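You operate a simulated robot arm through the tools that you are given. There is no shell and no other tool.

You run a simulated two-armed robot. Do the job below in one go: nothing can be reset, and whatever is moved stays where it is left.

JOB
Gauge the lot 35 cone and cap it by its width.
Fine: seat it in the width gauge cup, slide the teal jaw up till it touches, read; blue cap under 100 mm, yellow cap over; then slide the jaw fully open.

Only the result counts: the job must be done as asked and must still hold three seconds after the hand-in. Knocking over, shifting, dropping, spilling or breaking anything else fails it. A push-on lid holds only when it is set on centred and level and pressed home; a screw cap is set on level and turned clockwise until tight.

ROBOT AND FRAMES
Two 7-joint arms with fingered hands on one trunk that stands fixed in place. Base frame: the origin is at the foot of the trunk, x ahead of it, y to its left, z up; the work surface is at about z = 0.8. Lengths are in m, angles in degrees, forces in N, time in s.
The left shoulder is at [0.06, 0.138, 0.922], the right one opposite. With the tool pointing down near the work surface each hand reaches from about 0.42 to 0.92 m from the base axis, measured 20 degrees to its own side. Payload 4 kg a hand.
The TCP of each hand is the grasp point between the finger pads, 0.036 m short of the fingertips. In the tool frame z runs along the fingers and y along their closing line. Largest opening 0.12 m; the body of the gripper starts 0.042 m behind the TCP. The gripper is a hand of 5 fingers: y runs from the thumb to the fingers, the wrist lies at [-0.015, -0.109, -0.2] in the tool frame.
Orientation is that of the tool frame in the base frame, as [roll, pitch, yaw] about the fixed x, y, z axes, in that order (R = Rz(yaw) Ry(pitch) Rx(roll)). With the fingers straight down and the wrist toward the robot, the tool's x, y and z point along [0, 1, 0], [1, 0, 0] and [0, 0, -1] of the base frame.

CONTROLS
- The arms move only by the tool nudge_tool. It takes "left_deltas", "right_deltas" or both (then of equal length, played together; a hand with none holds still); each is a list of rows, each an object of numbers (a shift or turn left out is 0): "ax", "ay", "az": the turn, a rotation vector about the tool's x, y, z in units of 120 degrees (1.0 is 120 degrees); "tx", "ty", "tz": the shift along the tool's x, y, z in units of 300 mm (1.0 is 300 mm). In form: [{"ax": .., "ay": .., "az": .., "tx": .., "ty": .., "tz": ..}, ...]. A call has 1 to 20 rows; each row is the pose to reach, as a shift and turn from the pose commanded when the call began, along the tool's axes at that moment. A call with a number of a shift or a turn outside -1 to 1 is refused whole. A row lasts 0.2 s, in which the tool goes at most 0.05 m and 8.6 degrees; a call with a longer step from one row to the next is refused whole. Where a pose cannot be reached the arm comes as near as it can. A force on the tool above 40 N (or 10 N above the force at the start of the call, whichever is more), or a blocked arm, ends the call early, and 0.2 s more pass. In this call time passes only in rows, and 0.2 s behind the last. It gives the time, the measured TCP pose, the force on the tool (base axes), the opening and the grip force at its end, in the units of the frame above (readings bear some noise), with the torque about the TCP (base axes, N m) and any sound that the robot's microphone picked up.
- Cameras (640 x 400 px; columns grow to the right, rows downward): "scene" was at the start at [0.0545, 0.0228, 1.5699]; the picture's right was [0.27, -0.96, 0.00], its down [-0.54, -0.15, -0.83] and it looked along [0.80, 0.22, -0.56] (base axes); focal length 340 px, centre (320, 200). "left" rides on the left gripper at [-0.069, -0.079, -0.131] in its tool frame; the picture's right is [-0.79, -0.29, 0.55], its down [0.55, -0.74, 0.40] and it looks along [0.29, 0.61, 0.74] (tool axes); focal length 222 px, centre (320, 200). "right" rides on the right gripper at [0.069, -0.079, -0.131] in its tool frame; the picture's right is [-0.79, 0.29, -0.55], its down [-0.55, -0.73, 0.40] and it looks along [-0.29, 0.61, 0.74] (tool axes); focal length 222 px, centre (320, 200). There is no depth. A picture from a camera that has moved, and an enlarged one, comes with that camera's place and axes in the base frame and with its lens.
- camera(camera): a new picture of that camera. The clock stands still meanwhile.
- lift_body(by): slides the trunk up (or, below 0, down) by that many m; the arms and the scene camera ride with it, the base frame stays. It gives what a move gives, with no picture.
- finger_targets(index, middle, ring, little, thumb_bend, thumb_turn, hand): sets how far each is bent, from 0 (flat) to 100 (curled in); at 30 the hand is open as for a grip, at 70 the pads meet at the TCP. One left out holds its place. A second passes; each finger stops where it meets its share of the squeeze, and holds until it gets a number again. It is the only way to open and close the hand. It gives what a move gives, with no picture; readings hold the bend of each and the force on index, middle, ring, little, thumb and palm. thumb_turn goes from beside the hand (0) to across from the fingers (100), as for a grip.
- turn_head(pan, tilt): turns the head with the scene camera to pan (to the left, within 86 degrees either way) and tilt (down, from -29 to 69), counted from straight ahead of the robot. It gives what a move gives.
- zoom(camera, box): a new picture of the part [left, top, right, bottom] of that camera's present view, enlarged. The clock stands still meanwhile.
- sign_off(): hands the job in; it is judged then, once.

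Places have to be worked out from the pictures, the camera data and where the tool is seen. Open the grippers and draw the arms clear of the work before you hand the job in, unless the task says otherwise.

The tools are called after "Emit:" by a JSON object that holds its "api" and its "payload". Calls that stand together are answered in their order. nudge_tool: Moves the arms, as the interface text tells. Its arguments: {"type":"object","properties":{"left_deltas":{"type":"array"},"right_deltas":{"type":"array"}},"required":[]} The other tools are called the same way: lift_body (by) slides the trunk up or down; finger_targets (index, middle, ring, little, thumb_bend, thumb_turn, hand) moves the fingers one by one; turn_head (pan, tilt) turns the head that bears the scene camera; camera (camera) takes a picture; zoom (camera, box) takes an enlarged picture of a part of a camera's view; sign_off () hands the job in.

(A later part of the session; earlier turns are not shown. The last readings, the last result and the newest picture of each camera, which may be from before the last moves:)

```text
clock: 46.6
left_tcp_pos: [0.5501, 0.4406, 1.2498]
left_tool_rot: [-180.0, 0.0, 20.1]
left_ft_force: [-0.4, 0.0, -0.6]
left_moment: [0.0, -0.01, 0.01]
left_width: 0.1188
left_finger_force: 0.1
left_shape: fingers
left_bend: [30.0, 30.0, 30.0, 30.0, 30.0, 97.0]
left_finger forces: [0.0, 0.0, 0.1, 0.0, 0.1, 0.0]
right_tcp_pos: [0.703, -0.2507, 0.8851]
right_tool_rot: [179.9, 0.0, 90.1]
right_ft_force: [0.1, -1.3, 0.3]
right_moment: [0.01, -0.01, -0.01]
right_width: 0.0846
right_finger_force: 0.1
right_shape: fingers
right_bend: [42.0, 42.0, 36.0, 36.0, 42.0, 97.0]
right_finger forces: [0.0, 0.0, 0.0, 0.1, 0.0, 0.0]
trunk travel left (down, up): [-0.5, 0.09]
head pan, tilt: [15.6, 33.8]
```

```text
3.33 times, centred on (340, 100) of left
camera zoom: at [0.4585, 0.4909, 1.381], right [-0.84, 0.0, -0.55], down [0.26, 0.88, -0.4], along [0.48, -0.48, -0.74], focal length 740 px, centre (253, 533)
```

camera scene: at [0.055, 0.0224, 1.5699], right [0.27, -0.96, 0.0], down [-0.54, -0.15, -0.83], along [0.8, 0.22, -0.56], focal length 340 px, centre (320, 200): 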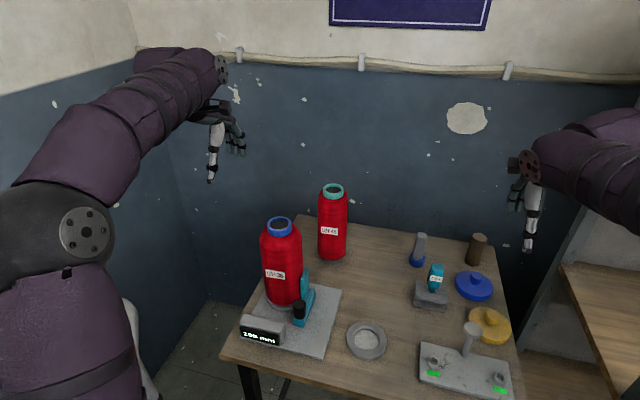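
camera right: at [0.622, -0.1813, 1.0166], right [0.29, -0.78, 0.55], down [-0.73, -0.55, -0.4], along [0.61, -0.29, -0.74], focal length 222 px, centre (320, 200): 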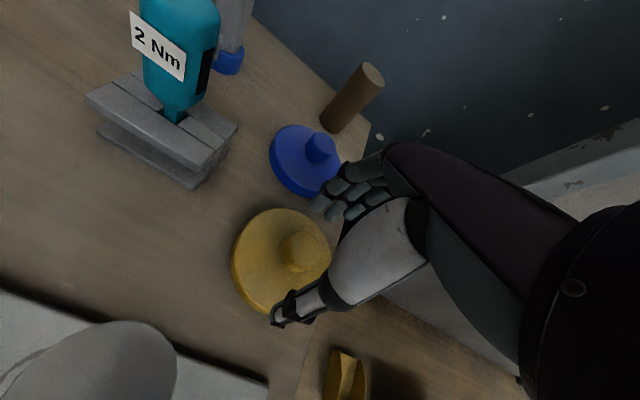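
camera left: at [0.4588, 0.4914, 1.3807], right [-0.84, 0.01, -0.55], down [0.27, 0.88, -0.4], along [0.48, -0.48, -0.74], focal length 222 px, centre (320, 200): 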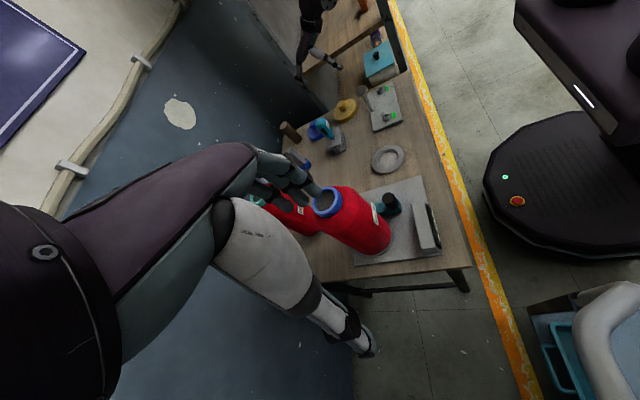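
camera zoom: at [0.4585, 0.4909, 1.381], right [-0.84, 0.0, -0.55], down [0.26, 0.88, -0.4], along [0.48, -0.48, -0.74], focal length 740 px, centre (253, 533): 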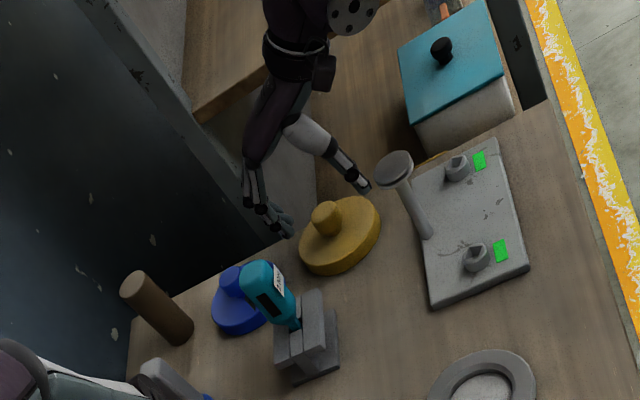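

The thumb and fingers straddle the knob. I descend about 9 mm more and close gently.

Emit:
{"api": "nudge_tool", "payload": {"right_deltas": [{"tz": 0.015}, {"tz": 0.03}]}}

Emit:
{"api": "finger_targets", "payload": {"hand": "right", "index": 54, "middle": 54, "thumb_bend": 54}}

Emit:
{"api": "camera", "payload": {"camera": "right"}}

Emit:
{"api": "zoom", "payload": {"camera": "scene", "box": [450, 270, 530, 350]}}

Emit:
{"api": "zoom", "payload": {"camera": "left", "box": [310, 70, 370, 130]}}

```text
clock: 47.2
left_tcp_pos: [0.551, 0.4413, 1.2495]
left_tool_rot: [-180.0, 0.0, 20.1]
left_ft_force: [0.0, -0.3, -0.1]
left_moment: [0.04, 0.0, 0.02]
left_width: 0.1188
left_finger_force: 0.0
left_shape: fingers
left_bend: [30.0, 30.0, 30.0, 30.0, 30.0, 97.0]
left_finger forces: [0.0, 0.0, 0.1, 0.0, 0.0, 0.1]
right_tcp_pos: [0.6991, -0.2499, 0.877]
right_tool_rot: [179.9, 0.0, 90.1]
right_ft_force: [1.1, 0.1, 0.0]
right_moment: [-0.01, 0.01, 0.0]
right_width: 0.0844
right_finger_force: 0.1
right_shape: fingers
right_bend: [42.0, 42.0, 36.0, 36.0, 42.0, 97.0]
right_finger forces: [0.0, 0.0, 0.1, 0.0, 0.0, 0.0]
trunk travel left (down, up): [-0.5, 0.09]
head pan, tilt: [15.6, 33.8]
```

```text
clock: 48.2
left_tcp_pos: [0.5507, 0.439, 1.2498]
left_tool_rot: [-179.9, -0.1, 20.1]
left_ft_force: [-0.2, -0.2, 0.1]
left_moment: [0.01, -0.02, 0.0]
left_width: 0.1187
left_finger_force: 0.1
left_shape: fingers
left_bend: [30.0, 30.0, 30.0, 30.0, 30.0, 97.0]
left_finger forces: [0.0, 0.0, 0.1, 0.0, 0.1, 0.0]
right_tcp_pos: [0.7011, -0.2493, 0.8764]
right_tool_rot: [-180.0, -0.1, 90.1]
right_ft_force: [-0.1, 0.2, -0.7]
right_moment: [-0.01, -0.02, 0.0]
right_width: 0.048
right_finger_force: 0.0
right_shape: fingers
right_bend: [54.0, 54.0, 36.0, 36.0, 54.0, 97.0]
right_finger forces: [0.0, 0.0, 0.1, 0.0, 0.0, 0.0]
trunk travel left (down, up): [-0.5, 0.09]
head pan, tilt: [15.6, 33.8]
```

```text
taken
camera right: at [0.6207, -0.1813, 1.009], right [0.29, -0.78, 0.55], down [-0.73, -0.55, -0.4], along [0.61, -0.29, -0.74], focal length 222 px, centre (320, 200)
```

right: 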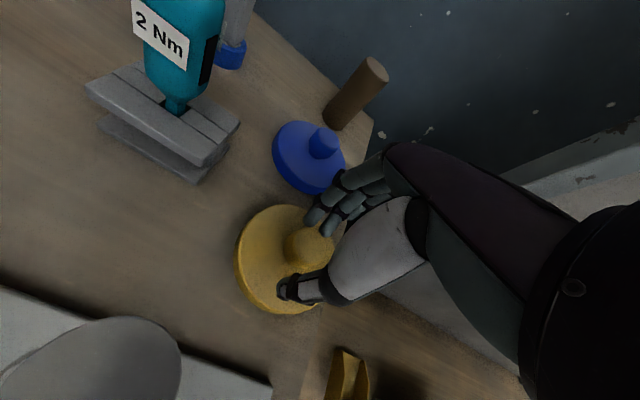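

```text
5.00 times, centred on (490, 310) of scene
camera zoom: at [0.0546, 0.0228, 1.5699], right [0.27, -0.96, 0.0], down [-0.54, -0.15, -0.83], along [0.8, 0.22, -0.56], focal length 1698 px, centre (-530, -350)
```

zoom: 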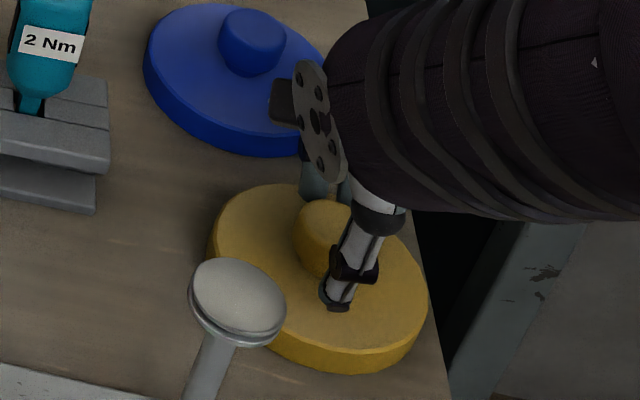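

```text
6.67 times, centred on (340, 100) of left
camera zoom: at [0.4584, 0.4909, 1.381], right [-0.84, 0.0, -0.55], down [0.26, 0.88, -0.4], along [0.48, -0.48, -0.74], focal length 1481 px, centre (187, 867)
```

zoom: 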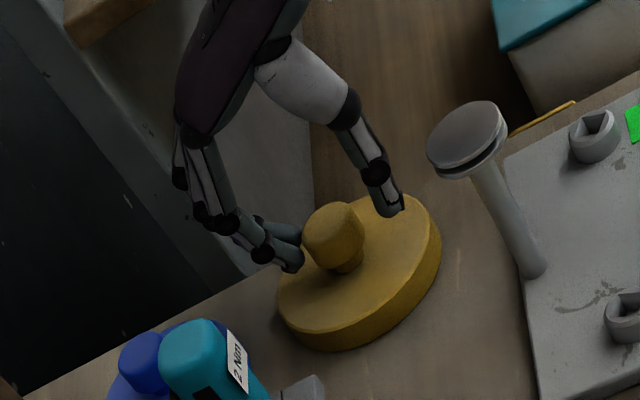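

The knob has a mushroom shape, with the fingertips near the disc surface and the thumb slightly to one side. I shift 3 mm in +y and up 2 mm, then close the grip.

Emit:
{"api": "nudge_tool", "payload": {"right_deltas": [{"tx": 0.005, "tz": -0.004}, {"tx": 0.01, "tz": -0.007}]}}

Emit:
{"api": "finger_targets", "payload": {"hand": "right", "index": 64, "middle": 64, "thumb_bend": 64}}

Emit:
{"api": "zoom", "payload": {"camera": "scene", "box": [450, 270, 530, 350]}}

Emit:
{"api": "zoom", "payload": {"camera": "left", "box": [310, 70, 370, 130]}}

Emit:
{"api": "zoom", "payload": {"camera": "right", "box": [220, 160, 400, 340]}}

```text
clock: 48.8
left_tcp_pos: [0.5506, 0.4401, 1.2496]
left_tool_rot: [-180.0, 0.0, 20.1]
left_ft_force: [0.5, 0.5, 0.3]
left_moment: [0.01, 0.01, 0.0]
left_width: 0.1191
left_finger_force: 0.1
left_shape: fingers
left_bend: [30.0, 30.0, 30.0, 30.0, 30.0, 97.0]
left_finger forces: [0.1, 0.0, 0.1, 0.1, 0.0, 0.0]
right_tcp_pos: [0.7, -0.2476, 0.8786]
right_tool_rot: [-180.0, 0.1, 90.1]
right_ft_force: [-1.0, 0.2, 0.4]
right_moment: [0.03, -0.02, 0.01]
right_width: 0.0486
right_finger_force: 0.1
right_shape: fingers
right_bend: [54.0, 54.0, 36.0, 36.0, 54.0, 97.0]
right_finger forces: [0.1, 0.1, 0.0, 0.1, 0.0, 0.1]
trunk travel left (down, up): [-0.5, 0.09]
head pan, tilt: [15.6, 33.8]
```

```text
clock: 49.8
left_tcp_pos: [0.5509, 0.4386, 1.2503]
left_tool_rot: [179.9, 0.1, 20.1]
left_ft_force: [-0.2, -0.1, -0.5]
left_moment: [0.0, 0.0, 0.01]
left_width: 0.119
left_finger_force: 0.2
left_shape: fingers
left_bend: [30.0, 30.0, 30.0, 30.0, 30.0, 97.0]
left_finger forces: [0.1, 0.1, 0.0, 0.1, 0.0, 0.1]
right_tcp_pos: [0.6995, -0.2465, 0.8791]
right_tool_rot: [180.0, 0.0, 90.0]
right_ft_force: [0.3, -0.6, 0.0]
right_moment: [-0.01, -0.02, -0.01]
right_width: 0.0261
right_finger_force: 3.1
right_shape: fingers
right_bend: [62.0, 63.0, 36.0, 36.0, 61.0, 97.0]
right_finger forces: [1.8, 1.6, 0.0, 0.0, 3.3, 0.1]
trunk travel left (down, up): [-0.5, 0.09]
head pan, tilt: [15.6, 33.8]
```

```text
5.00 times, centred on (490, 310) of scene
camera zoom: at [0.0546, 0.0228, 1.5699], right [0.27, -0.96, 0.0], down [-0.54, -0.15, -0.83], along [0.8, 0.22, -0.56], focal length 1698 px, centre (-530, -350)
```

zoom: 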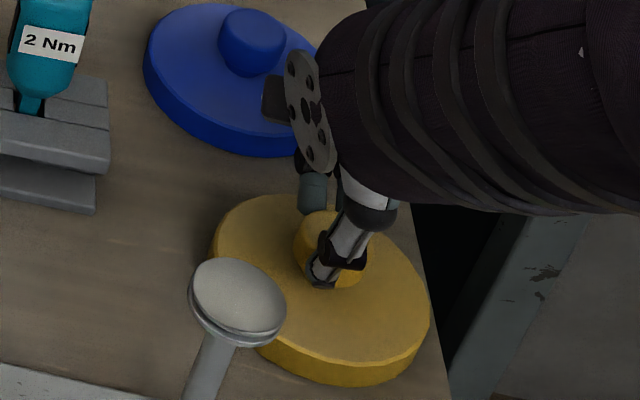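

```text
6.67 times, centred on (340, 100) of left
camera zoom: at [0.4584, 0.4909, 1.381], right [-0.84, 0.0, -0.55], down [0.26, 0.88, -0.4], along [0.48, -0.48, -0.74], focal length 1481 px, centre (187, 867)
```

zoom: 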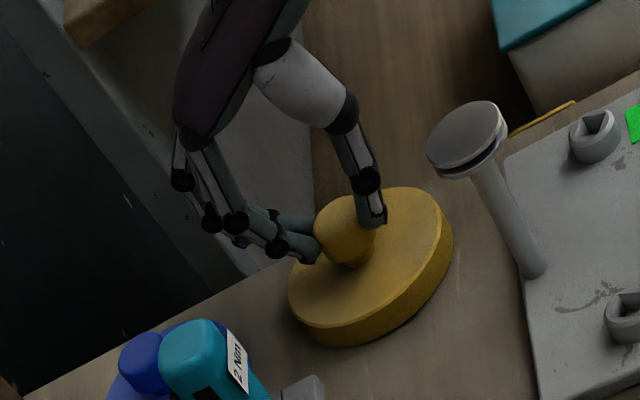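

```text
2.22 times, centred on (310, 250) of right
camera zoom: at [0.6207, -0.1782, 1.0102], right [0.29, -0.78, 0.55], down [-0.73, -0.55, -0.4], along [0.61, -0.29, -0.74], focal length 494 px, centre (342, 89)
```

zoom: 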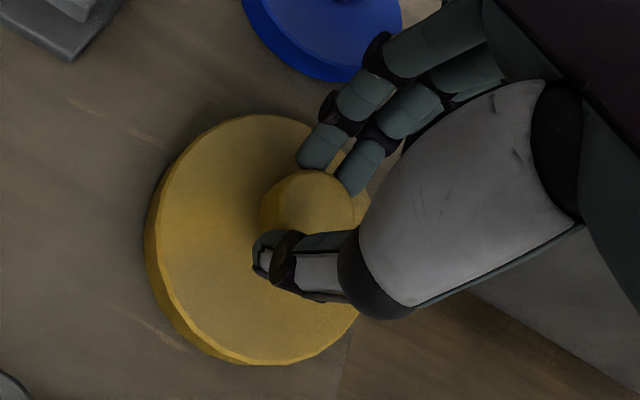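

The three digits are well set around the knob. I tighten the grip.

Emit:
{"api": "finger_targets", "payload": {"hand": "right", "index": 82, "middle": 82, "thumb_bend": 82}}

Emit:
{"api": "nudge_tool", "payload": {"right_deltas": [{"tz": -0.015}, {"tz": -0.04}, {"tz": -0.07}]}}

Emit:
{"api": "zoom", "payload": {"camera": "left", "box": [310, 70, 370, 130]}}

Emit:
{"api": "zoom", "payload": {"camera": "scene", "box": [450, 270, 530, 350]}}

```text
clock: 50.8
left_tcp_pos: [0.5507, 0.4402, 1.2495]
left_tool_rot: [-180.0, 0.0, 20.1]
left_ft_force: [-0.1, 0.4, -0.7]
left_moment: [0.04, 0.0, 0.01]
left_width: 0.119
left_finger_force: 0.2
left_shape: fingers
left_bend: [30.0, 30.0, 30.0, 30.0, 30.0, 97.0]
left_finger forces: [0.0, 0.0, 0.1, 0.0, 0.1, 0.1]
right_tcp_pos: [0.6997, -0.2472, 0.8785]
right_tool_rot: [-180.0, 0.0, 90.1]
right_ft_force: [0.4, -0.3, 2.6]
right_moment: [0.02, 0.15, 0.02]
right_width: 0.0225
right_finger_force: 21.2
right_shape: fingers
right_bend: [72.0, 72.0, 36.0, 36.0, 64.0, 94.0]
right_finger forces: [9.7, 12.8, 0.1, 0.0, 19.7, 0.0]
trunk travel left (down, up): [-0.5, 0.09]
head pan, tilt: [15.6, 33.8]
```

```text
clock: 51.6
left_tcp_pos: [0.5511, 0.4408, 1.2506]
left_tool_rot: [-179.9, 0.1, 20.1]
left_ft_force: [0.7, -0.2, -0.2]
left_moment: [-0.03, 0.01, 0.0]
left_width: 0.119
left_finger_force: 0.0
left_shape: fingers
left_bend: [30.0, 30.0, 30.0, 30.0, 30.0, 97.0]
left_finger forces: [0.1, 0.0, 0.0, 0.0, 0.0, 0.1]
right_tcp_pos: [0.7, -0.2459, 0.9008]
right_tool_rot: [180.0, 0.0, 90.1]
right_ft_force: [-0.3, -0.1, -0.4]
right_moment: [-0.02, -0.03, -0.02]
right_width: 0.0223
right_finger_force: 20.7
right_shape: fingers
right_bend: [72.0, 72.0, 36.0, 36.0, 64.0, 93.0]
right_finger forces: [10.0, 11.9, 0.0, 0.0, 19.9, 0.0]
trunk travel left (down, up): [-0.5, 0.09]
head pan, tilt: [15.6, 33.8]
```

```text
6.67 times, centred on (340, 100) of left
camera zoom: at [0.4582, 0.491, 1.3811], right [-0.84, 0.0, -0.55], down [0.26, 0.88, -0.4], along [0.48, -0.48, -0.74], focal length 1481 px, centre (187, 867)
```

zoom: 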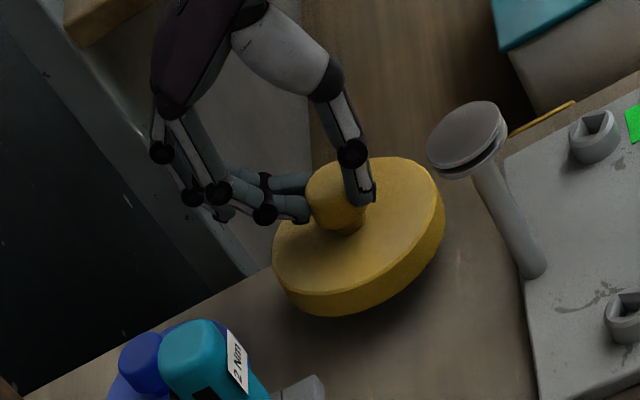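

```text
5.00 times, centred on (490, 310) of scene
camera zoom: at [0.0544, 0.0229, 1.5699], right [0.27, -0.96, 0.0], down [-0.54, -0.15, -0.83], along [0.8, 0.22, -0.56], focal length 1698 px, centre (-530, -350)
```

zoom: 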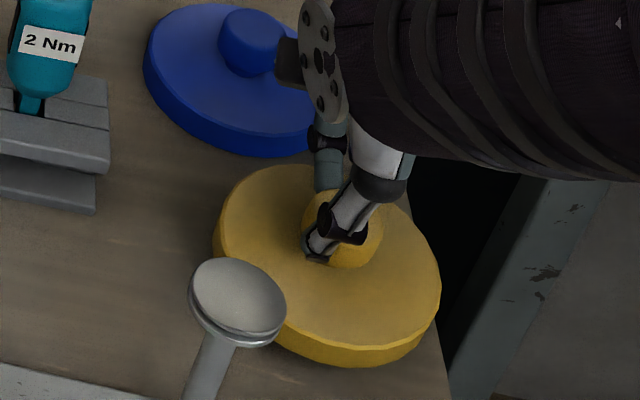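

The cap lifts level and is very light. I raise it straight up by 0.3 m and check tilt and underside.

Emit:
{"api": "nudge_tool", "payload": {"right_deltas": [{"tz": -0.06}, {"tz": -0.16}, {"tz": -0.3}, {"tz": -0.45}, {"tz": -0.6}, {"tz": -0.75}, {"tz": -0.88}, {"tz": -0.97}, {"tz": -1.0}]}}

Emit:
{"api": "camera", "payload": {"camera": "left"}}

Emit:
{"api": "camera", "payload": {"camera": "scene"}}

Emit:
{"api": "zoom", "payload": {"camera": "right", "box": [200, 140, 440, 340]}}

```text
clock: 53.6
left_tcp_pos: [0.5497, 0.4397, 1.2498]
left_tool_rot: [179.9, 0.0, 20.1]
left_ft_force: [0.9, 0.8, -0.8]
left_moment: [0.0, -0.03, 0.03]
left_width: 0.119
left_finger_force: 0.1
left_shape: fingers
left_bend: [30.0, 30.0, 30.0, 30.0, 30.0, 97.0]
left_finger forces: [0.0, 0.0, 0.0, 0.0, 0.0, 0.0]
right_tcp_pos: [0.7009, -0.2492, 1.2016]
right_tool_rot: [179.9, 0.0, 90.1]
right_ft_force: [-0.7, -1.3, -0.4]
right_moment: [-0.05, -0.01, -0.01]
right_width: 0.0221
right_finger_force: 21.3
right_shape: fingers
right_bend: [72.0, 72.0, 36.0, 36.0, 64.0, 93.0]
right_finger forces: [9.9, 12.3, 0.0, 0.0, 19.8, 0.0]
trunk travel left (down, up): [-0.5, 0.09]
head pan, tilt: [15.6, 33.8]
```

```text
taken
camera left: at [0.4584, 0.4909, 1.381], right [-0.84, 0.0, -0.55], down [0.26, 0.88, -0.4], along [0.48, -0.48, -0.74], focal length 222 px, centre (320, 200)
```

left: 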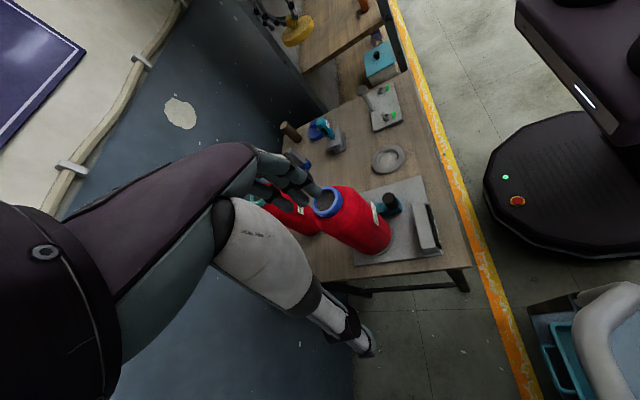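

```text
taken
camera scene: at [0.0546, 0.0229, 1.5699], right [0.27, -0.96, 0.0], down [-0.54, -0.15, -0.83], along [0.8, 0.22, -0.56], focal length 340 px, centre (320, 200)
```

scene: 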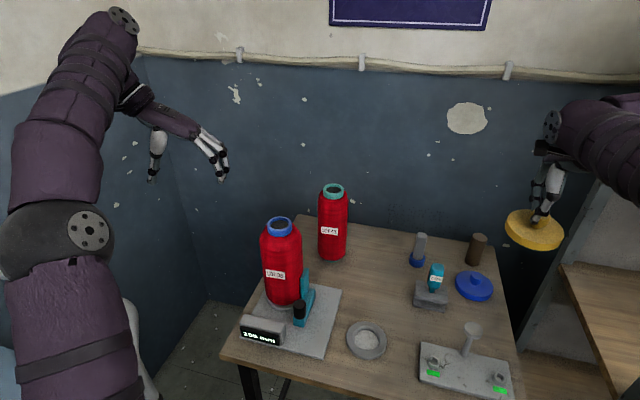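

```text
2.00 times, centred on (320, 240) of right
camera zoom: at [0.6211, -0.1811, 1.3326], right [0.29, -0.78, 0.55], down [-0.73, -0.55, -0.4], along [0.61, -0.29, -0.74], focal length 444 px, centre (320, 120)
```

zoom: 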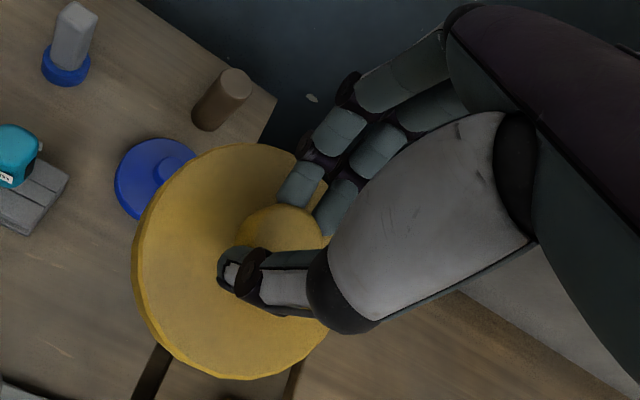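

The cap hangs level. I zoom in to find its centre relative to the TCP.

Emit:
{"api": "zoom", "payload": {"camera": "scene", "box": [495, 190, 575, 260]}}

Emit:
{"api": "zoom", "payload": {"camera": "left", "box": [260, 0, 340, 60]}}

```text
5.71 times, centred on (535, 225) of scene
camera zoom: at [0.0546, 0.0229, 1.5699], right [0.27, -0.96, 0.0], down [-0.54, -0.15, -0.83], along [0.8, 0.22, -0.56], focal length 1941 px, centre (-909, 57)
```

zoom: 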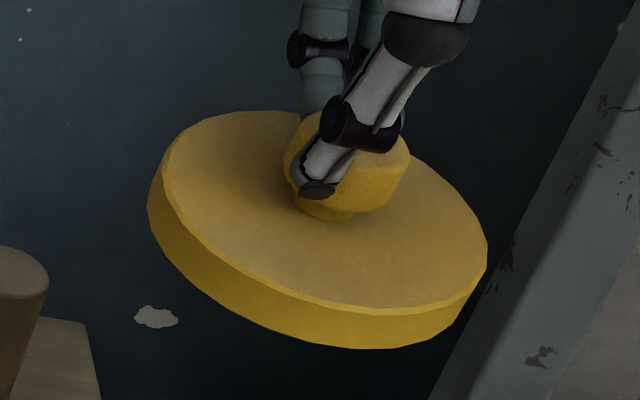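

```text
6.67 times, centred on (300, 30) of left
camera zoom: at [0.4584, 0.4909, 1.381], right [-0.84, 0.0, -0.55], down [0.26, 0.88, -0.4], along [0.48, -0.48, -0.74], focal length 1481 px, centre (453, 1333)
```

zoom: 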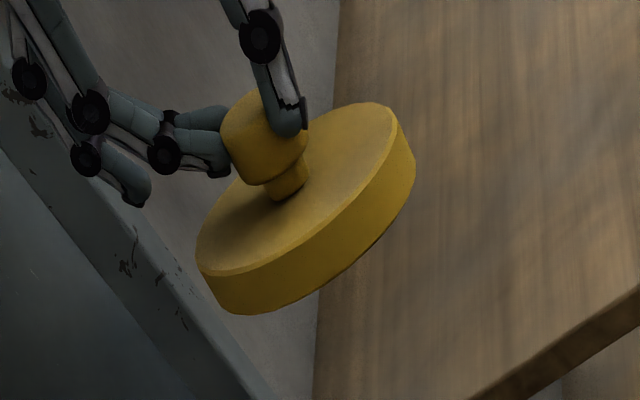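

The cap is level with its centre at ≈(0.6935, −0.248), i.e. 7 mm to the thumb side of the TCP. I raise and carry it left over the table, while the left hand backs off a bit for clearance.

Emit:
{"api": "nudge_tool", "payload": {"right_deltas": [{"tx": 0.03, "tz": -0.05}, {"tx": 0.1, "ty": -0.02, "tz": -0.1}, {"tx": 0.2, "ty": -0.04, "tz": -0.14}, {"tx": 0.32, "ty": -0.07, "tz": -0.16}, {"tx": 0.44, "ty": -0.1, "tz": -0.16}, {"tx": 0.56, "ty": -0.12, "tz": -0.16}, {"tx": 0.68, "ty": -0.14, "tz": -0.16}, {"tx": 0.8, "ty": -0.155, "tz": -0.16}, {"tx": 0.9, "ty": -0.155, "tz": -0.16}, {"tx": 0.97, "ty": -0.155, "tz": -0.16}], "left_deltas": [{"tx": -0.004, "ty": -0.019}, {"tx": -0.008, "ty": -0.038}, {"tx": -0.012, "ty": -0.057}, {"tx": -0.016, "ty": -0.076}, {"tx": -0.02, "ty": -0.095}, {"tx": -0.024, "ty": -0.114}, {"tx": -0.028, "ty": -0.133}, {"tx": -0.032, "ty": -0.152}, {"tx": -0.036, "ty": -0.171}, {"tx": -0.04, "ty": -0.19}]}}

Emit:
{"api": "camera", "payload": {"camera": "scene"}}

Emit:
{"api": "camera", "payload": {"camera": "left"}}

```text
clock: 55.8
left_tcp_pos: [0.5181, 0.49, 1.2499]
left_tool_rot: [180.0, 0.1, 20.1]
left_ft_force: [-0.7, 0.2, 0.3]
left_moment: [-0.01, -0.02, 0.03]
left_width: 0.1187
left_finger_force: 0.1
left_shape: fingers
left_bend: [30.0, 30.0, 30.0, 30.0, 30.0, 97.0]
left_finger forces: [0.0, 0.0, 0.1, 0.0, 0.1, 0.0]
right_tcp_pos: [0.6506, 0.0484, 1.2482]
right_tool_rot: [180.0, -0.1, 90.1]
right_ft_force: [-0.1, 0.6, -0.3]
right_moment: [0.0, -0.01, -0.02]
right_width: 0.0218
right_finger_force: 21.2
right_shape: fingers
right_bend: [72.0, 72.0, 36.0, 36.0, 64.0, 93.0]
right_finger forces: [9.8, 12.2, 0.0, 0.0, 19.6, 0.0]
trunk travel left (down, up): [-0.5, 0.09]
head pan, tilt: [15.6, 33.8]
```

```text
taken
camera scene: at [0.0547, 0.0235, 1.5699], right [0.27, -0.96, 0.0], down [-0.54, -0.15, -0.83], along [0.8, 0.22, -0.56], focal length 340 px, centre (320, 200)
```

scene: 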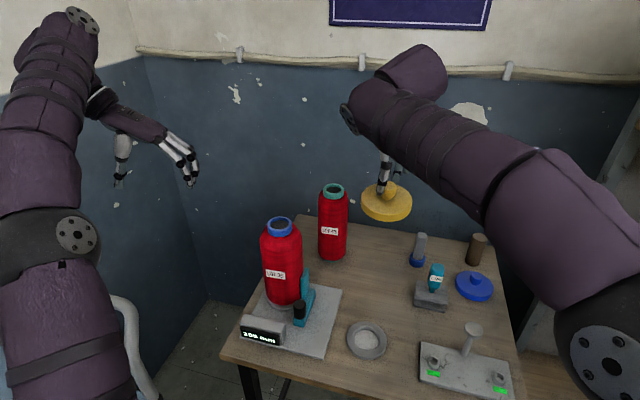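

```text
taken
camera left: at [0.4267, 0.5414, 1.3811], right [-0.84, 0.0, -0.55], down [0.26, 0.88, -0.4], along [0.48, -0.48, -0.74], focal length 222 px, centre (320, 200)
```

left: 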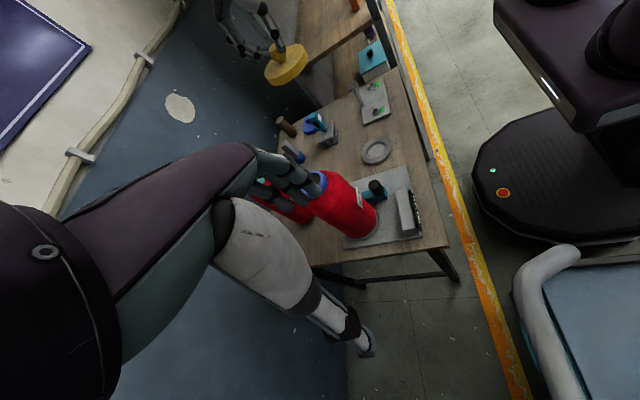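

The cap is over mid-table. I bring it above the cone, turning the hand 30° for reach, and shift the left hand so its fingers don't block its view.

Emit:
{"api": "nudge_tool", "payload": {"right_deltas": [{"tx": 0.04, "az": -0.03}, {"tx": 0.12, "ty": 0.003, "az": -0.06}, {"tx": 0.23, "ty": 0.006, "az": -0.1}, {"tx": 0.35, "ty": 0.009, "az": -0.14}, {"tx": 0.47, "ty": 0.011, "az": -0.18}, {"tx": 0.58, "ty": 0.011, "az": -0.22}, {"tx": 0.68, "ty": 0.011, "az": -0.25}, {"tx": 0.76, "ty": 0.011, "az": -0.25}, {"tx": 0.8, "ty": 0.011, "az": -0.25}, {"tx": 0.814, "ty": 0.011, "az": -0.25}], "left_deltas": [{"tx": 0.02, "ty": 0.007}, {"tx": 0.04, "ty": 0.014}, {"tx": 0.06, "ty": 0.021}, {"tx": 0.08, "ty": 0.028}, {"tx": 0.1, "ty": 0.035}, {"tx": 0.12, "ty": 0.042}, {"tx": 0.14, "ty": 0.05}, {"tx": 0.16, "ty": 0.06}, {"tx": 0.18, "ty": 0.066}, {"tx": 0.188, "ty": 0.069}]}}

Emit:
{"api": "camera", "payload": {"camera": "scene"}}

Emit:
{"api": "camera", "payload": {"camera": "left"}}

Emit:
{"api": "camera", "payload": {"camera": "right"}}

```text
clock: 58.0
left_tcp_pos: [0.5535, 0.4831, 1.243]
left_tool_rot: [-180.0, 0.1, 20.1]
left_ft_force: [0.4, -0.2, 0.2]
left_moment: [-0.01, -0.02, -0.01]
left_width: 0.119
left_finger_force: 0.0
left_shape: fingers
left_bend: [30.0, 30.0, 30.0, 30.0, 30.0, 97.0]
left_finger forces: [0.0, 0.0, 0.0, 0.0, 0.0, 0.0]
left hand out of reach, approached as far as the arm can: row 4, 5, 6, 7, 8, 9, 10
right_tcp_pos: [0.638, 0.2581, 1.2422]
right_tool_rot: [180.0, -0.1, 120.1]
right_ft_force: [0.0, -0.3, -0.5]
right_moment: [0.01, 0.02, 0.0]
right_width: 0.0217
right_finger_force: 21.2
right_shape: fingers
right_bend: [72.0, 72.0, 36.0, 36.0, 64.0, 93.0]
right_finger forces: [9.7, 12.1, 0.0, 0.0, 19.5, 0.0]
right hand out of reach, approached as far as the arm can: row 7, 8, 9, 10
trunk travel left (down, up): [-0.5, 0.09]
head pan, tilt: [15.6, 33.8]
```

```text
taken
camera scene: at [0.0549, 0.0237, 1.5699], right [0.27, -0.96, 0.0], down [-0.54, -0.15, -0.83], along [0.8, 0.22, -0.56], focal length 340 px, centre (320, 200)
```

scene: 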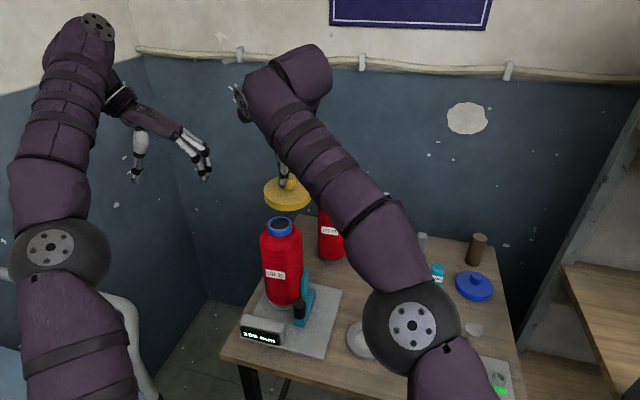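

```text
taken
camera left: at [0.4614, 0.5335, 1.3745], right [-0.84, 0.0, -0.55], down [0.26, 0.88, -0.4], along [0.48, -0.48, -0.74], focal length 222 px, centre (320, 200)
```

left: 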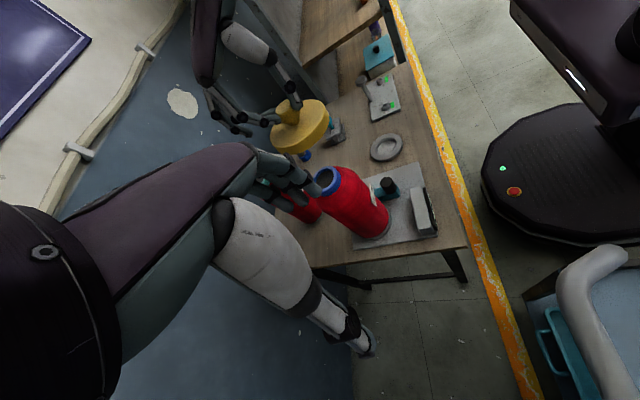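

```text
taken
camera right: at [0.535, 0.2783, 1.3721], right [0.65, -0.53, 0.55], down [-0.36, -0.84, -0.4], along [0.67, 0.06, -0.74], focal length 222 px, centre (320, 200)
```

right: 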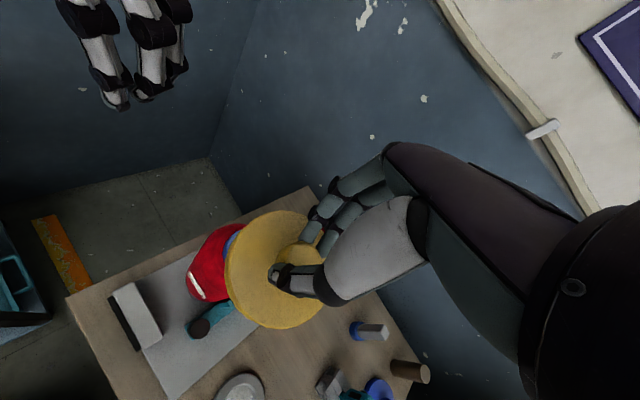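

At this height the target is just out of reach for the right arm (wrist too far above the shoulder). I raise the trunk by 8 cm to gain reach; both hands and the cap rise with it, away from the cone.

Emit:
{"api": "lift_body", "payload": {"by": 0.08}}

Emit:
{"api": "camera", "payload": {"camera": "scene"}}

```text
clock: 59.2
left_tcp_pos: [0.5533, 0.4824, 1.3239]
left_tool_rot: [-180.0, 0.0, 20.1]
left_ft_force: [-0.1, -0.7, 0.1]
left_moment: [-0.03, 0.01, 0.0]
left_width: 0.119
left_finger_force: 0.2
left_shape: fingers
left_bend: [30.0, 30.0, 30.0, 30.0, 30.0, 97.0]
left_finger forces: [0.0, 0.0, 0.0, 0.0, 0.0, 0.1]
right_tcp_pos: [0.6377, 0.2569, 1.3208]
right_tool_rot: [180.0, -0.1, 120.2]
right_ft_force: [-0.5, -0.5, 0.0]
right_moment: [0.03, -0.01, 0.0]
right_width: 0.0213
right_finger_force: 21.3
right_shape: fingers
right_bend: [72.0, 72.0, 36.0, 36.0, 64.0, 93.0]
right_finger forces: [9.5, 12.1, 0.0, 0.0, 19.5, 0.0]
trunk travel left (down, up): [-0.58, 0.01]
head pan, tilt: [15.6, 33.8]
```

```text
taken
camera scene: at [0.0549, 0.0232, 1.6499], right [0.27, -0.96, 0.0], down [-0.54, -0.15, -0.83], along [0.8, 0.22, -0.56], focal length 340 px, centre (320, 200)
```

scene: 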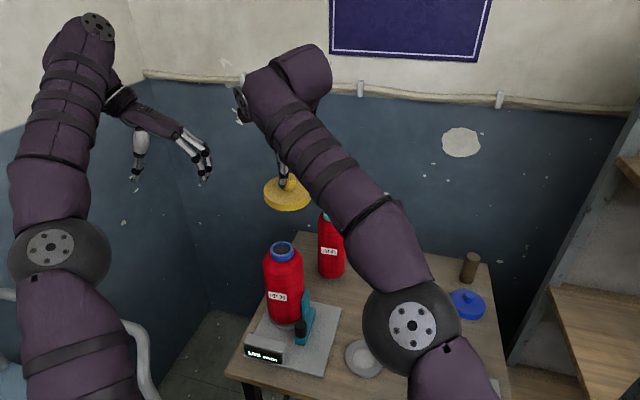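

Trunk is up 8 cm. I lower both hands back by about 8 cm without moving sideways.

Emit:
{"api": "nudge_tool", "payload": {"right_deltas": [{"tz": 0.06}, {"tz": 0.13}, {"tz": 0.2}, {"tz": 0.25}], "left_deltas": [{"tz": 0.06}, {"tz": 0.13}, {"tz": 0.2}, {"tz": 0.25}]}}

Emit:
{"api": "zoom", "payload": {"camera": "left", "box": [200, 60, 440, 260]}}

Emit:
{"api": "zoom", "payload": {"camera": "scene", "box": [230, 160, 350, 320]}}

Emit:
{"api": "zoom", "payload": {"camera": "right", "box": [160, 180, 400, 380]}}

```text
clock: 60.2
left_tcp_pos: [0.5535, 0.4804, 1.2486]
left_tool_rot: [179.9, 0.0, 20.1]
left_ft_force: [0.1, -0.4, -0.6]
left_moment: [0.0, 0.0, 0.0]
left_width: 0.1187
left_finger_force: 0.1
left_shape: fingers
left_bend: [30.0, 30.0, 30.0, 30.0, 30.0, 97.0]
left_finger forces: [0.1, 0.0, 0.0, 0.0, 0.0, 0.1]
right_tcp_pos: [0.6384, 0.2581, 1.2453]
right_tool_rot: [-180.0, -0.1, 120.1]
right_ft_force: [0.8, -0.2, -1.1]
right_moment: [-0.01, 0.02, -0.02]
right_width: 0.0217
right_finger_force: 20.7
right_shape: fingers
right_bend: [72.0, 72.0, 36.0, 36.0, 64.0, 93.0]
right_finger forces: [9.6, 12.3, 0.0, 0.0, 19.4, 0.0]
trunk travel left (down, up): [-0.58, 0.01]
head pan, tilt: [15.6, 33.8]
```

```text
2.00 times, centred on (320, 160) of left
camera zoom: at [0.4601, 0.5325, 1.3791], right [-0.84, 0.0, -0.55], down [0.26, 0.88, -0.4], along [0.48, -0.48, -0.74], focal length 444 px, centre (320, 280)
```

zoom: 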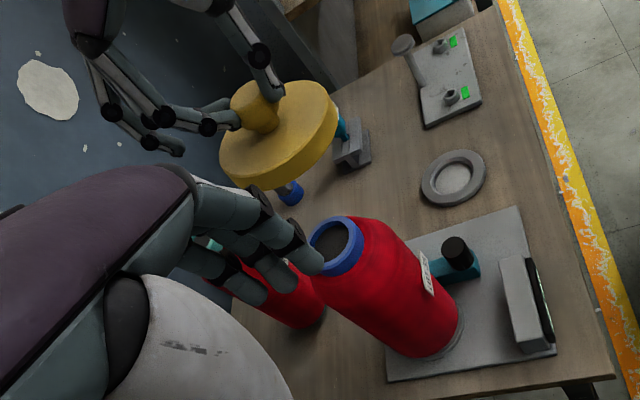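

```text
2.50 times, centred on (290, 240) of scene
camera zoom: at [0.0548, 0.0231, 1.6499], right [0.27, -0.96, 0.0], down [-0.54, -0.15, -0.83], along [0.8, 0.22, -0.56], focal length 849 px, centre (395, 100)
```

zoom: 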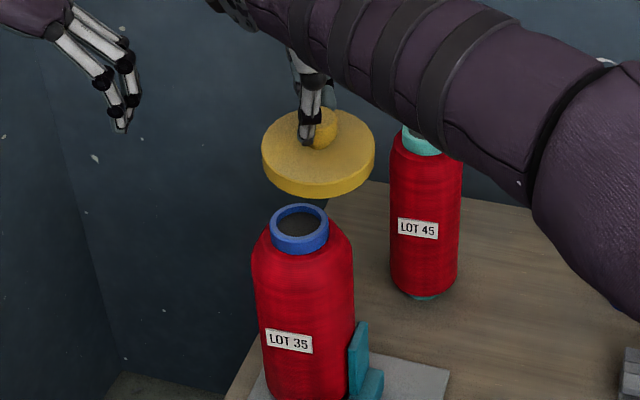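

```text
2.00 times, centred on (280, 280) of right
camera zoom: at [0.5348, 0.2774, 1.3767], right [0.64, -0.53, 0.55], down [-0.36, -0.84, -0.4], along [0.67, 0.06, -0.74], focal length 444 px, centre (400, 40)
```

zoom: 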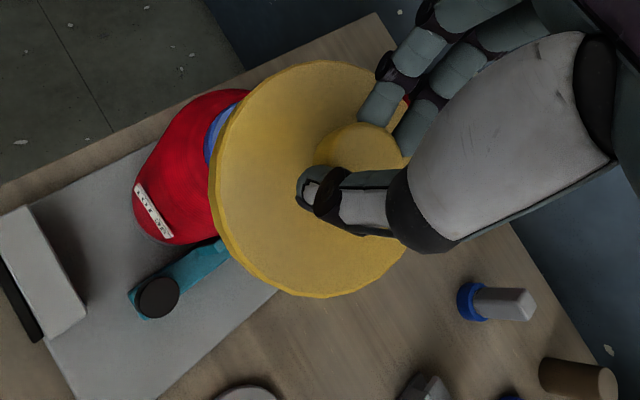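

Cap centre ≈(0.631, 0.256), ring ≈(0.651, 0.2905). I move the cap over the ring and down to leave about 2 cm of clearance.

Emit:
{"api": "nudge_tool", "payload": {"right_deltas": [{"tx": 0.018, "ty": 0.03}, {"tx": 0.037, "ty": 0.06}, {"tx": 0.055, "ty": 0.09, "tz": 0.04}, {"tx": 0.0725, "ty": 0.114, "tz": 0.1}, {"tx": 0.0725, "ty": 0.114, "tz": 0.15}, {"tx": 0.0725, "ty": 0.114, "tz": 0.183}]}}

Emit:
{"api": "zoom", "payload": {"camera": "left", "box": [240, 100, 400, 260]}}

Emit:
{"api": "zoom", "payload": {"camera": "scene", "box": [240, 180, 330, 300]}}

Emit:
{"api": "zoom", "payload": {"camera": "right", "box": [160, 180, 400, 380]}}

```text
clock: 61.6
left_tcp_pos: [0.5511, 0.4819, 1.2466]
left_tool_rot: [-180.0, 0.1, 20.1]
left_ft_force: [-0.6, -0.2, -0.5]
left_moment: [-0.01, 0.02, 0.01]
left_width: 0.119
left_finger_force: 0.1
left_shape: fingers
left_bend: [30.0, 30.0, 30.0, 30.0, 30.0, 97.0]
left_finger forces: [0.1, 0.0, 0.0, 0.0, 0.0, 0.0]
right_tcp_pos: [0.658, 0.295, 1.1909]
right_tool_rot: [179.9, 0.0, 120.1]
right_ft_force: [0.1, 0.2, -0.9]
right_moment: [0.03, 0.01, 0.0]
right_width: 0.0216
right_finger_force: 20.6
right_shape: fingers
right_bend: [72.0, 72.0, 36.0, 36.0, 64.0, 93.0]
right_finger forces: [9.8, 12.5, 0.0, 0.1, 19.5, 0.1]
trunk travel left (down, up): [-0.58, 0.01]
head pan, tilt: [15.6, 33.8]
```

```text
2.50 times, centred on (320, 180) of left
camera zoom: at [0.46, 0.5327, 1.3794], right [-0.84, 0.0, -0.55], down [0.26, 0.88, -0.4], along [0.48, -0.48, -0.74], focal length 555 px, centre (320, 250)
```

zoom: 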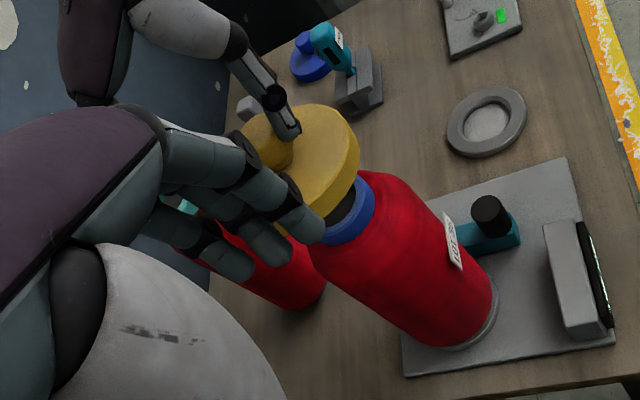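

```text
3.33 times, centred on (285, 240) of scene
camera zoom: at [0.0547, 0.0233, 1.6499], right [0.27, -0.96, 0.0], down [-0.54, -0.15, -0.83], along [0.8, 0.22, -0.56], focal length 1132 px, centre (437, 67)
```

zoom: 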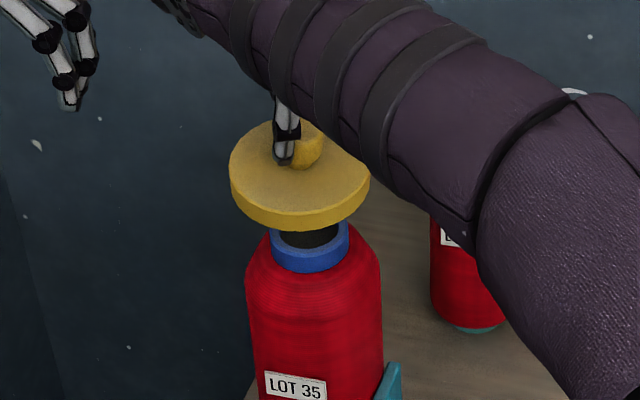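

```text
2.00 times, centred on (280, 280) of right
camera zoom: at [0.5549, 0.3146, 1.3214], right [0.65, -0.53, 0.55], down [-0.36, -0.84, -0.4], along [0.67, 0.06, -0.74], focal length 444 px, centre (400, 40)
```

zoom: 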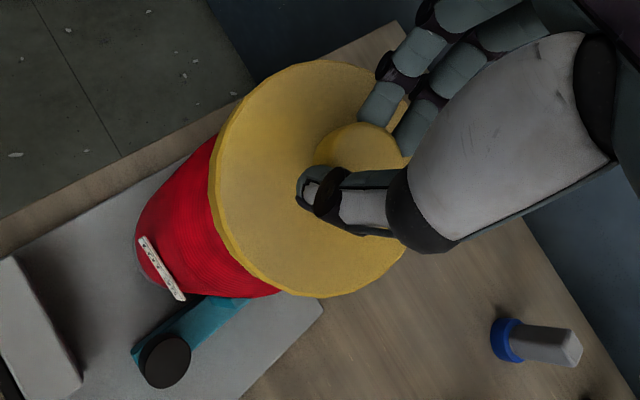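

The left fingers hide the view, so I curl them out of the way and look again.

Emit:
{"api": "finger_targets", "payload": {"hand": "left", "index": 95, "middle": 95, "ring": 95, "little": 95}}

Emit:
{"api": "zoom", "payload": {"camera": "left", "box": [240, 100, 400, 260]}}

Emit:
{"api": "zoom", "payload": {"camera": "scene", "box": [250, 200, 320, 270]}}

```text
clock: 62.6
left_tcp_pos: [0.5521, 0.481, 1.2486]
left_tool_rot: [-180.0, 0.0, 20.2]
left_ft_force: [-0.3, 0.4, 0.5]
left_moment: [0.01, 0.01, 0.02]
left_width: 0.0649
left_finger_force: 0.2
left_shape: fingers
left_bend: [95.0, 95.0, 95.0, 95.0, 30.0, 97.0]
left_finger forces: [0.0, 0.0, 0.1, 0.0, 0.0, 0.0]
right_tcp_pos: [0.6576, 0.2938, 1.1898]
right_tool_rot: [-180.0, 0.0, 120.2]
right_ft_force: [-0.5, 0.7, -0.4]
right_moment: [0.01, 0.02, 0.02]
right_width: 0.0216
right_finger_force: 20.5
right_shape: fingers
right_bend: [72.0, 72.0, 36.0, 36.0, 64.0, 93.0]
right_finger forces: [9.7, 12.5, 0.0, 0.1, 19.3, 0.0]
trunk travel left (down, up): [-0.58, 0.01]
head pan, tilt: [15.6, 33.8]
```

```text
2.50 times, centred on (320, 180) of left
camera zoom: at [0.4599, 0.5325, 1.3796], right [-0.84, 0.0, -0.55], down [0.26, 0.88, -0.4], along [0.48, -0.48, -0.74], focal length 555 px, centre (320, 250)
```

zoom: 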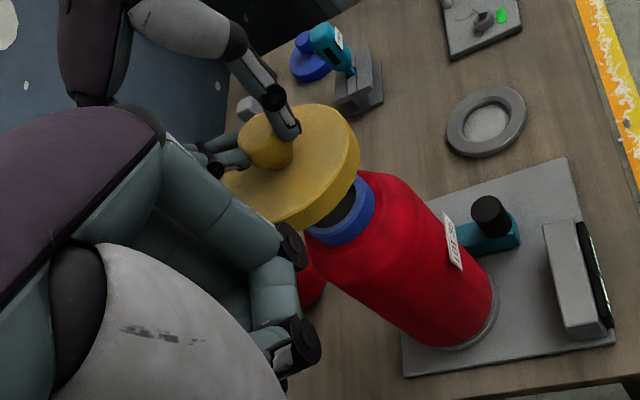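

```text
5.71 times, centred on (285, 235) of scene
camera zoom: at [0.0546, 0.023, 1.6499], right [0.27, -0.96, 0.0], down [-0.54, -0.15, -0.83], along [0.8, 0.22, -0.56], focal length 1941 px, centre (520, 0)
```

zoom: 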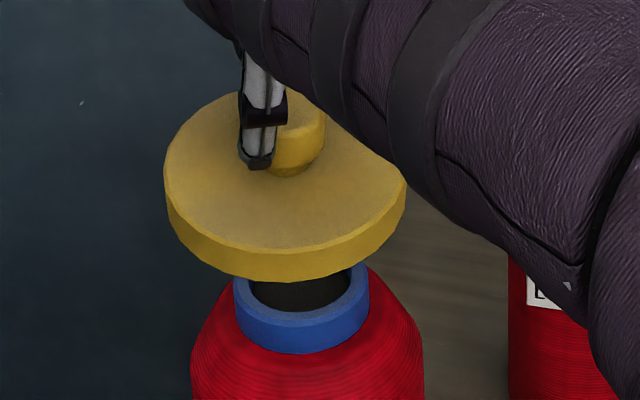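

Triangulating in the same two cameras: cap disc centre (0.650, 0.293), ring centre (0.652, 0.2907). I correct by about 2 mm each and lower to within ~1 cm.

Emit:
{"api": "nudge_tool", "payload": {"right_deltas": [{"tx": -0.0105, "ty": 0.003, "tz": 0.03}, {"tx": -0.0105, "ty": 0.003, "tz": 0.07}, {"tx": -0.0105, "ty": 0.003, "tz": 0.1}, {"tx": -0.0105, "ty": 0.003, "tz": 0.117}]}}

Emit:
{"api": "zoom", "payload": {"camera": "left", "box": [260, 120, 380, 240]}}

Emit:
{"api": "zoom", "payload": {"camera": "scene", "box": [250, 200, 320, 270]}}

```text
clock: 63.6
left_tcp_pos: [0.5527, 0.481, 1.2486]
left_tool_rot: [-180.0, 0.0, 20.1]
left_ft_force: [0.0, 0.4, -0.4]
left_moment: [-0.04, -0.03, 0.02]
left_width: 0.0653
left_finger_force: 0.1
left_shape: fingers
left_bend: [95.0, 95.0, 95.0, 95.0, 30.0, 97.0]
left_finger forces: [0.0, 0.0, 0.0, 0.0, 0.1, 0.0]
right_tcp_pos: [0.6604, 0.2921, 1.1558]
right_tool_rot: [179.9, -0.1, 120.2]
right_ft_force: [-0.1, 0.7, -0.3]
right_moment: [-0.01, 0.0, -0.02]
right_width: 0.0217
right_finger_force: 21.4
right_shape: fingers
right_bend: [72.0, 72.0, 36.0, 36.0, 64.0, 93.0]
right_finger forces: [9.6, 12.5, 0.1, 0.0, 19.4, 0.1]
trunk travel left (down, up): [-0.58, 0.01]
head pan, tilt: [15.6, 33.8]
```

```text
3.33 times, centred on (320, 180) of left
camera zoom: at [0.4598, 0.5325, 1.3796], right [-0.84, 0.0, -0.55], down [0.26, 0.88, -0.4], along [0.48, -0.48, -0.74], focal length 740 px, centre (320, 267)
```

zoom: 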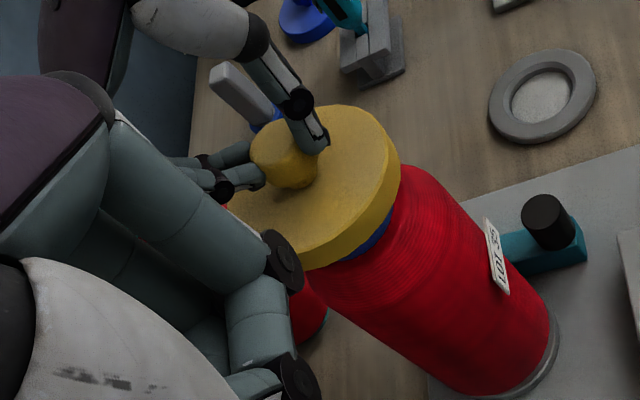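

```text
5.71 times, centred on (285, 235) of scene
camera zoom: at [0.0545, 0.023, 1.6499], right [0.27, -0.96, 0.0], down [-0.54, -0.15, -0.83], along [0.8, 0.22, -0.56], focal length 1941 px, centre (520, 0)
```

zoom: 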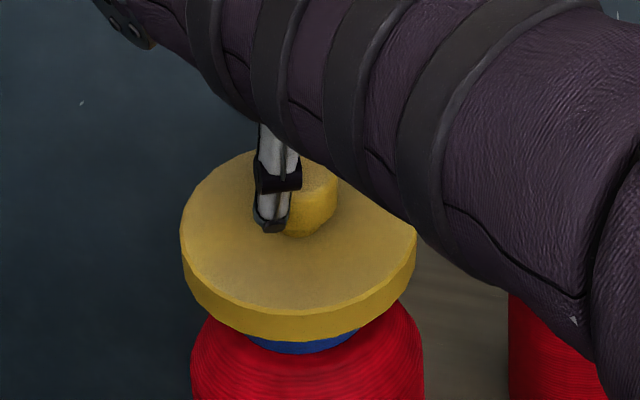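

Cap and ring are concentric within about 1–2 mm in both views, with roughly 1 cm left. I lower slowly, watching the force.

Emit:
{"api": "nudge_tool", "payload": {"right_deltas": [{"tz": 0.007}, {"tz": 0.014}, {"tz": 0.021}, {"tz": 0.027}]}}

Emit:
{"api": "nudge_tool", "payload": {"right_deltas": [{"tz": 0.004}, {"tz": 0.008}]}}

```text
clock: 64.6
left_tcp_pos: [0.5525, 0.4814, 1.2493]
left_tool_rot: [-179.9, 0.0, 20.1]
left_ft_force: [0.5, 0.0, 0.6]
left_moment: [0.0, -0.02, -0.02]
left_width: 0.0651
left_finger_force: 0.0
left_shape: fingers
left_bend: [95.0, 95.0, 95.0, 95.0, 30.0, 97.0]
left_finger forces: [0.0, 0.0, 0.0, 0.0, 0.0, 0.0]
right_tcp_pos: [0.6586, 0.2914, 1.1479]
right_tool_rot: [-179.9, 0.0, 120.1]
right_ft_force: [0.4, -0.5, -0.8]
right_moment: [-0.04, -0.03, 0.0]
right_width: 0.0218
right_finger_force: 20.7
right_shape: fingers
right_bend: [72.0, 72.0, 36.0, 36.0, 64.0, 93.0]
right_finger forces: [9.7, 12.4, 0.0, 0.0, 19.3, 0.0]
trunk travel left (down, up): [-0.58, 0.01]
head pan, tilt: [15.6, 33.8]
```

```text
clock: 65.2
left_tcp_pos: [0.5519, 0.4814, 1.2483]
left_tool_rot: [180.0, 0.1, 20.1]
left_ft_force: [0.0, -0.2, 0.6]
left_moment: [-0.02, -0.02, -0.02]
left_width: 0.0652
left_finger_force: 0.1
left_shape: fingers
left_bend: [95.0, 95.0, 95.0, 95.0, 30.0, 97.0]
left_finger forces: [0.0, 0.0, 0.0, 0.1, 0.0, 0.0]
right_tcp_pos: [0.6593, 0.2922, 1.1445]
right_tool_rot: [180.0, -0.1, 120.1]
right_ft_force: [0.0, -0.1, -1.1]
right_moment: [0.02, -0.01, 0.0]
right_width: 0.0217
right_finger_force: 20.6
right_shape: fingers
right_bend: [72.0, 72.0, 36.0, 36.0, 64.0, 93.0]
right_finger forces: [9.7, 12.5, 0.1, 0.0, 19.4, 0.1]
trunk travel left (down, up): [-0.58, 0.01]
head pan, tilt: [15.6, 33.8]
```

No contact yet. I continue in small steps.

Emit:
{"api": "nudge_tool", "payload": {"right_deltas": [{"tz": 0.004}, {"tz": 0.008}]}}

Emit:
{"api": "nudge_tool", "payload": {"right_deltas": [{"tz": 0.004}, {"tz": 0.008}]}}

Emit:
{"api": "zoom", "payload": {"camera": "left", "box": [260, 120, 380, 240]}}

Emit:
{"api": "zoom", "payload": {"camera": "scene", "box": [250, 200, 320, 270]}}

```text
clock: 65.8
left_tcp_pos: [0.5524, 0.4815, 1.2484]
left_tool_rot: [-180.0, 0.1, 20.1]
left_ft_force: [-0.1, 0.1, 0.6]
left_moment: [-0.03, 0.03, 0.01]
left_width: 0.0653
left_finger_force: 0.1
left_shape: fingers
left_bend: [95.0, 95.0, 95.0, 95.0, 30.0, 97.0]
left_finger forces: [0.0, 0.1, 0.0, 0.0, 0.0, 0.1]
right_tcp_pos: [0.659, 0.2922, 1.1437]
right_tool_rot: [-180.0, 0.0, 120.1]
right_ft_force: [-0.5, 0.1, -0.7]
right_moment: [0.0, 0.0, 0.01]
right_width: 0.0217
right_finger_force: 20.7
right_shape: fingers
right_bend: [72.0, 72.0, 36.0, 36.0, 64.0, 93.0]
right_finger forces: [9.7, 12.5, 0.0, 0.0, 19.4, 0.0]
trunk travel left (down, up): [-0.58, 0.01]
head pan, tilt: [15.6, 33.8]
```

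```text
clock: 66.4
left_tcp_pos: [0.5516, 0.4822, 1.2495]
left_tool_rot: [-180.0, 0.0, 20.1]
left_ft_force: [0.3, -0.1, -0.8]
left_moment: [0.01, -0.01, 0.0]
left_width: 0.0649
left_finger_force: 0.1
left_shape: fingers
left_bend: [95.0, 95.0, 95.0, 95.0, 30.0, 97.0]
left_finger forces: [0.0, 0.0, 0.0, 0.1, 0.0, 0.0]
right_tcp_pos: [0.6587, 0.2924, 1.1404]
right_tool_rot: [179.9, 0.0, 120.2]
right_ft_force: [0.4, 0.4, -1.5]
right_moment: [0.0, 0.03, 0.0]
right_width: 0.0217
right_finger_force: 20.9
right_shape: fingers
right_bend: [72.0, 72.0, 36.0, 36.0, 64.0, 93.0]
right_finger forces: [9.8, 12.5, 0.0, 0.1, 19.3, 0.0]
trunk travel left (down, up): [-0.58, 0.01]
head pan, tilt: [15.6, 33.8]
```

```text
3.33 times, centred on (320, 180) of left
camera zoom: at [0.4599, 0.5325, 1.3795], right [-0.84, 0.0, -0.55], down [0.26, 0.88, -0.4], along [0.48, -0.48, -0.74], focal length 740 px, centre (320, 267)
```

zoom: 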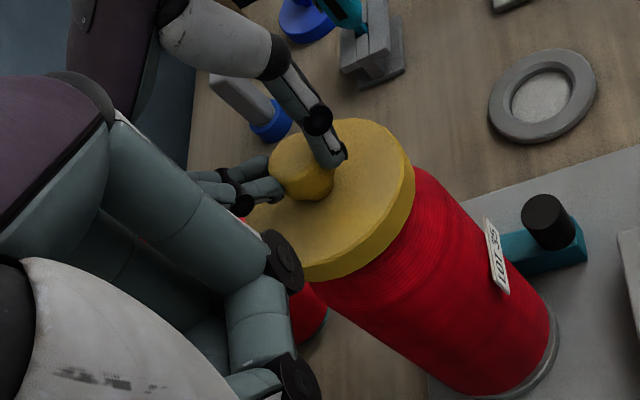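

```text
5.71 times, centred on (285, 235) of scene
camera zoom: at [0.0546, 0.023, 1.6499], right [0.27, -0.96, 0.0], down [-0.54, -0.15, -0.83], along [0.8, 0.22, -0.56], focal length 1941 px, centre (520, 0)
```

zoom: 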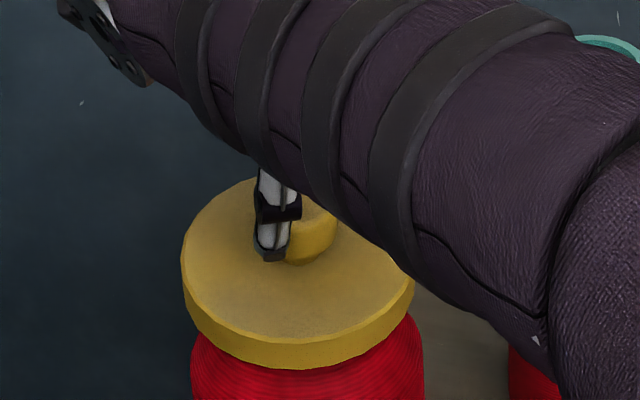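

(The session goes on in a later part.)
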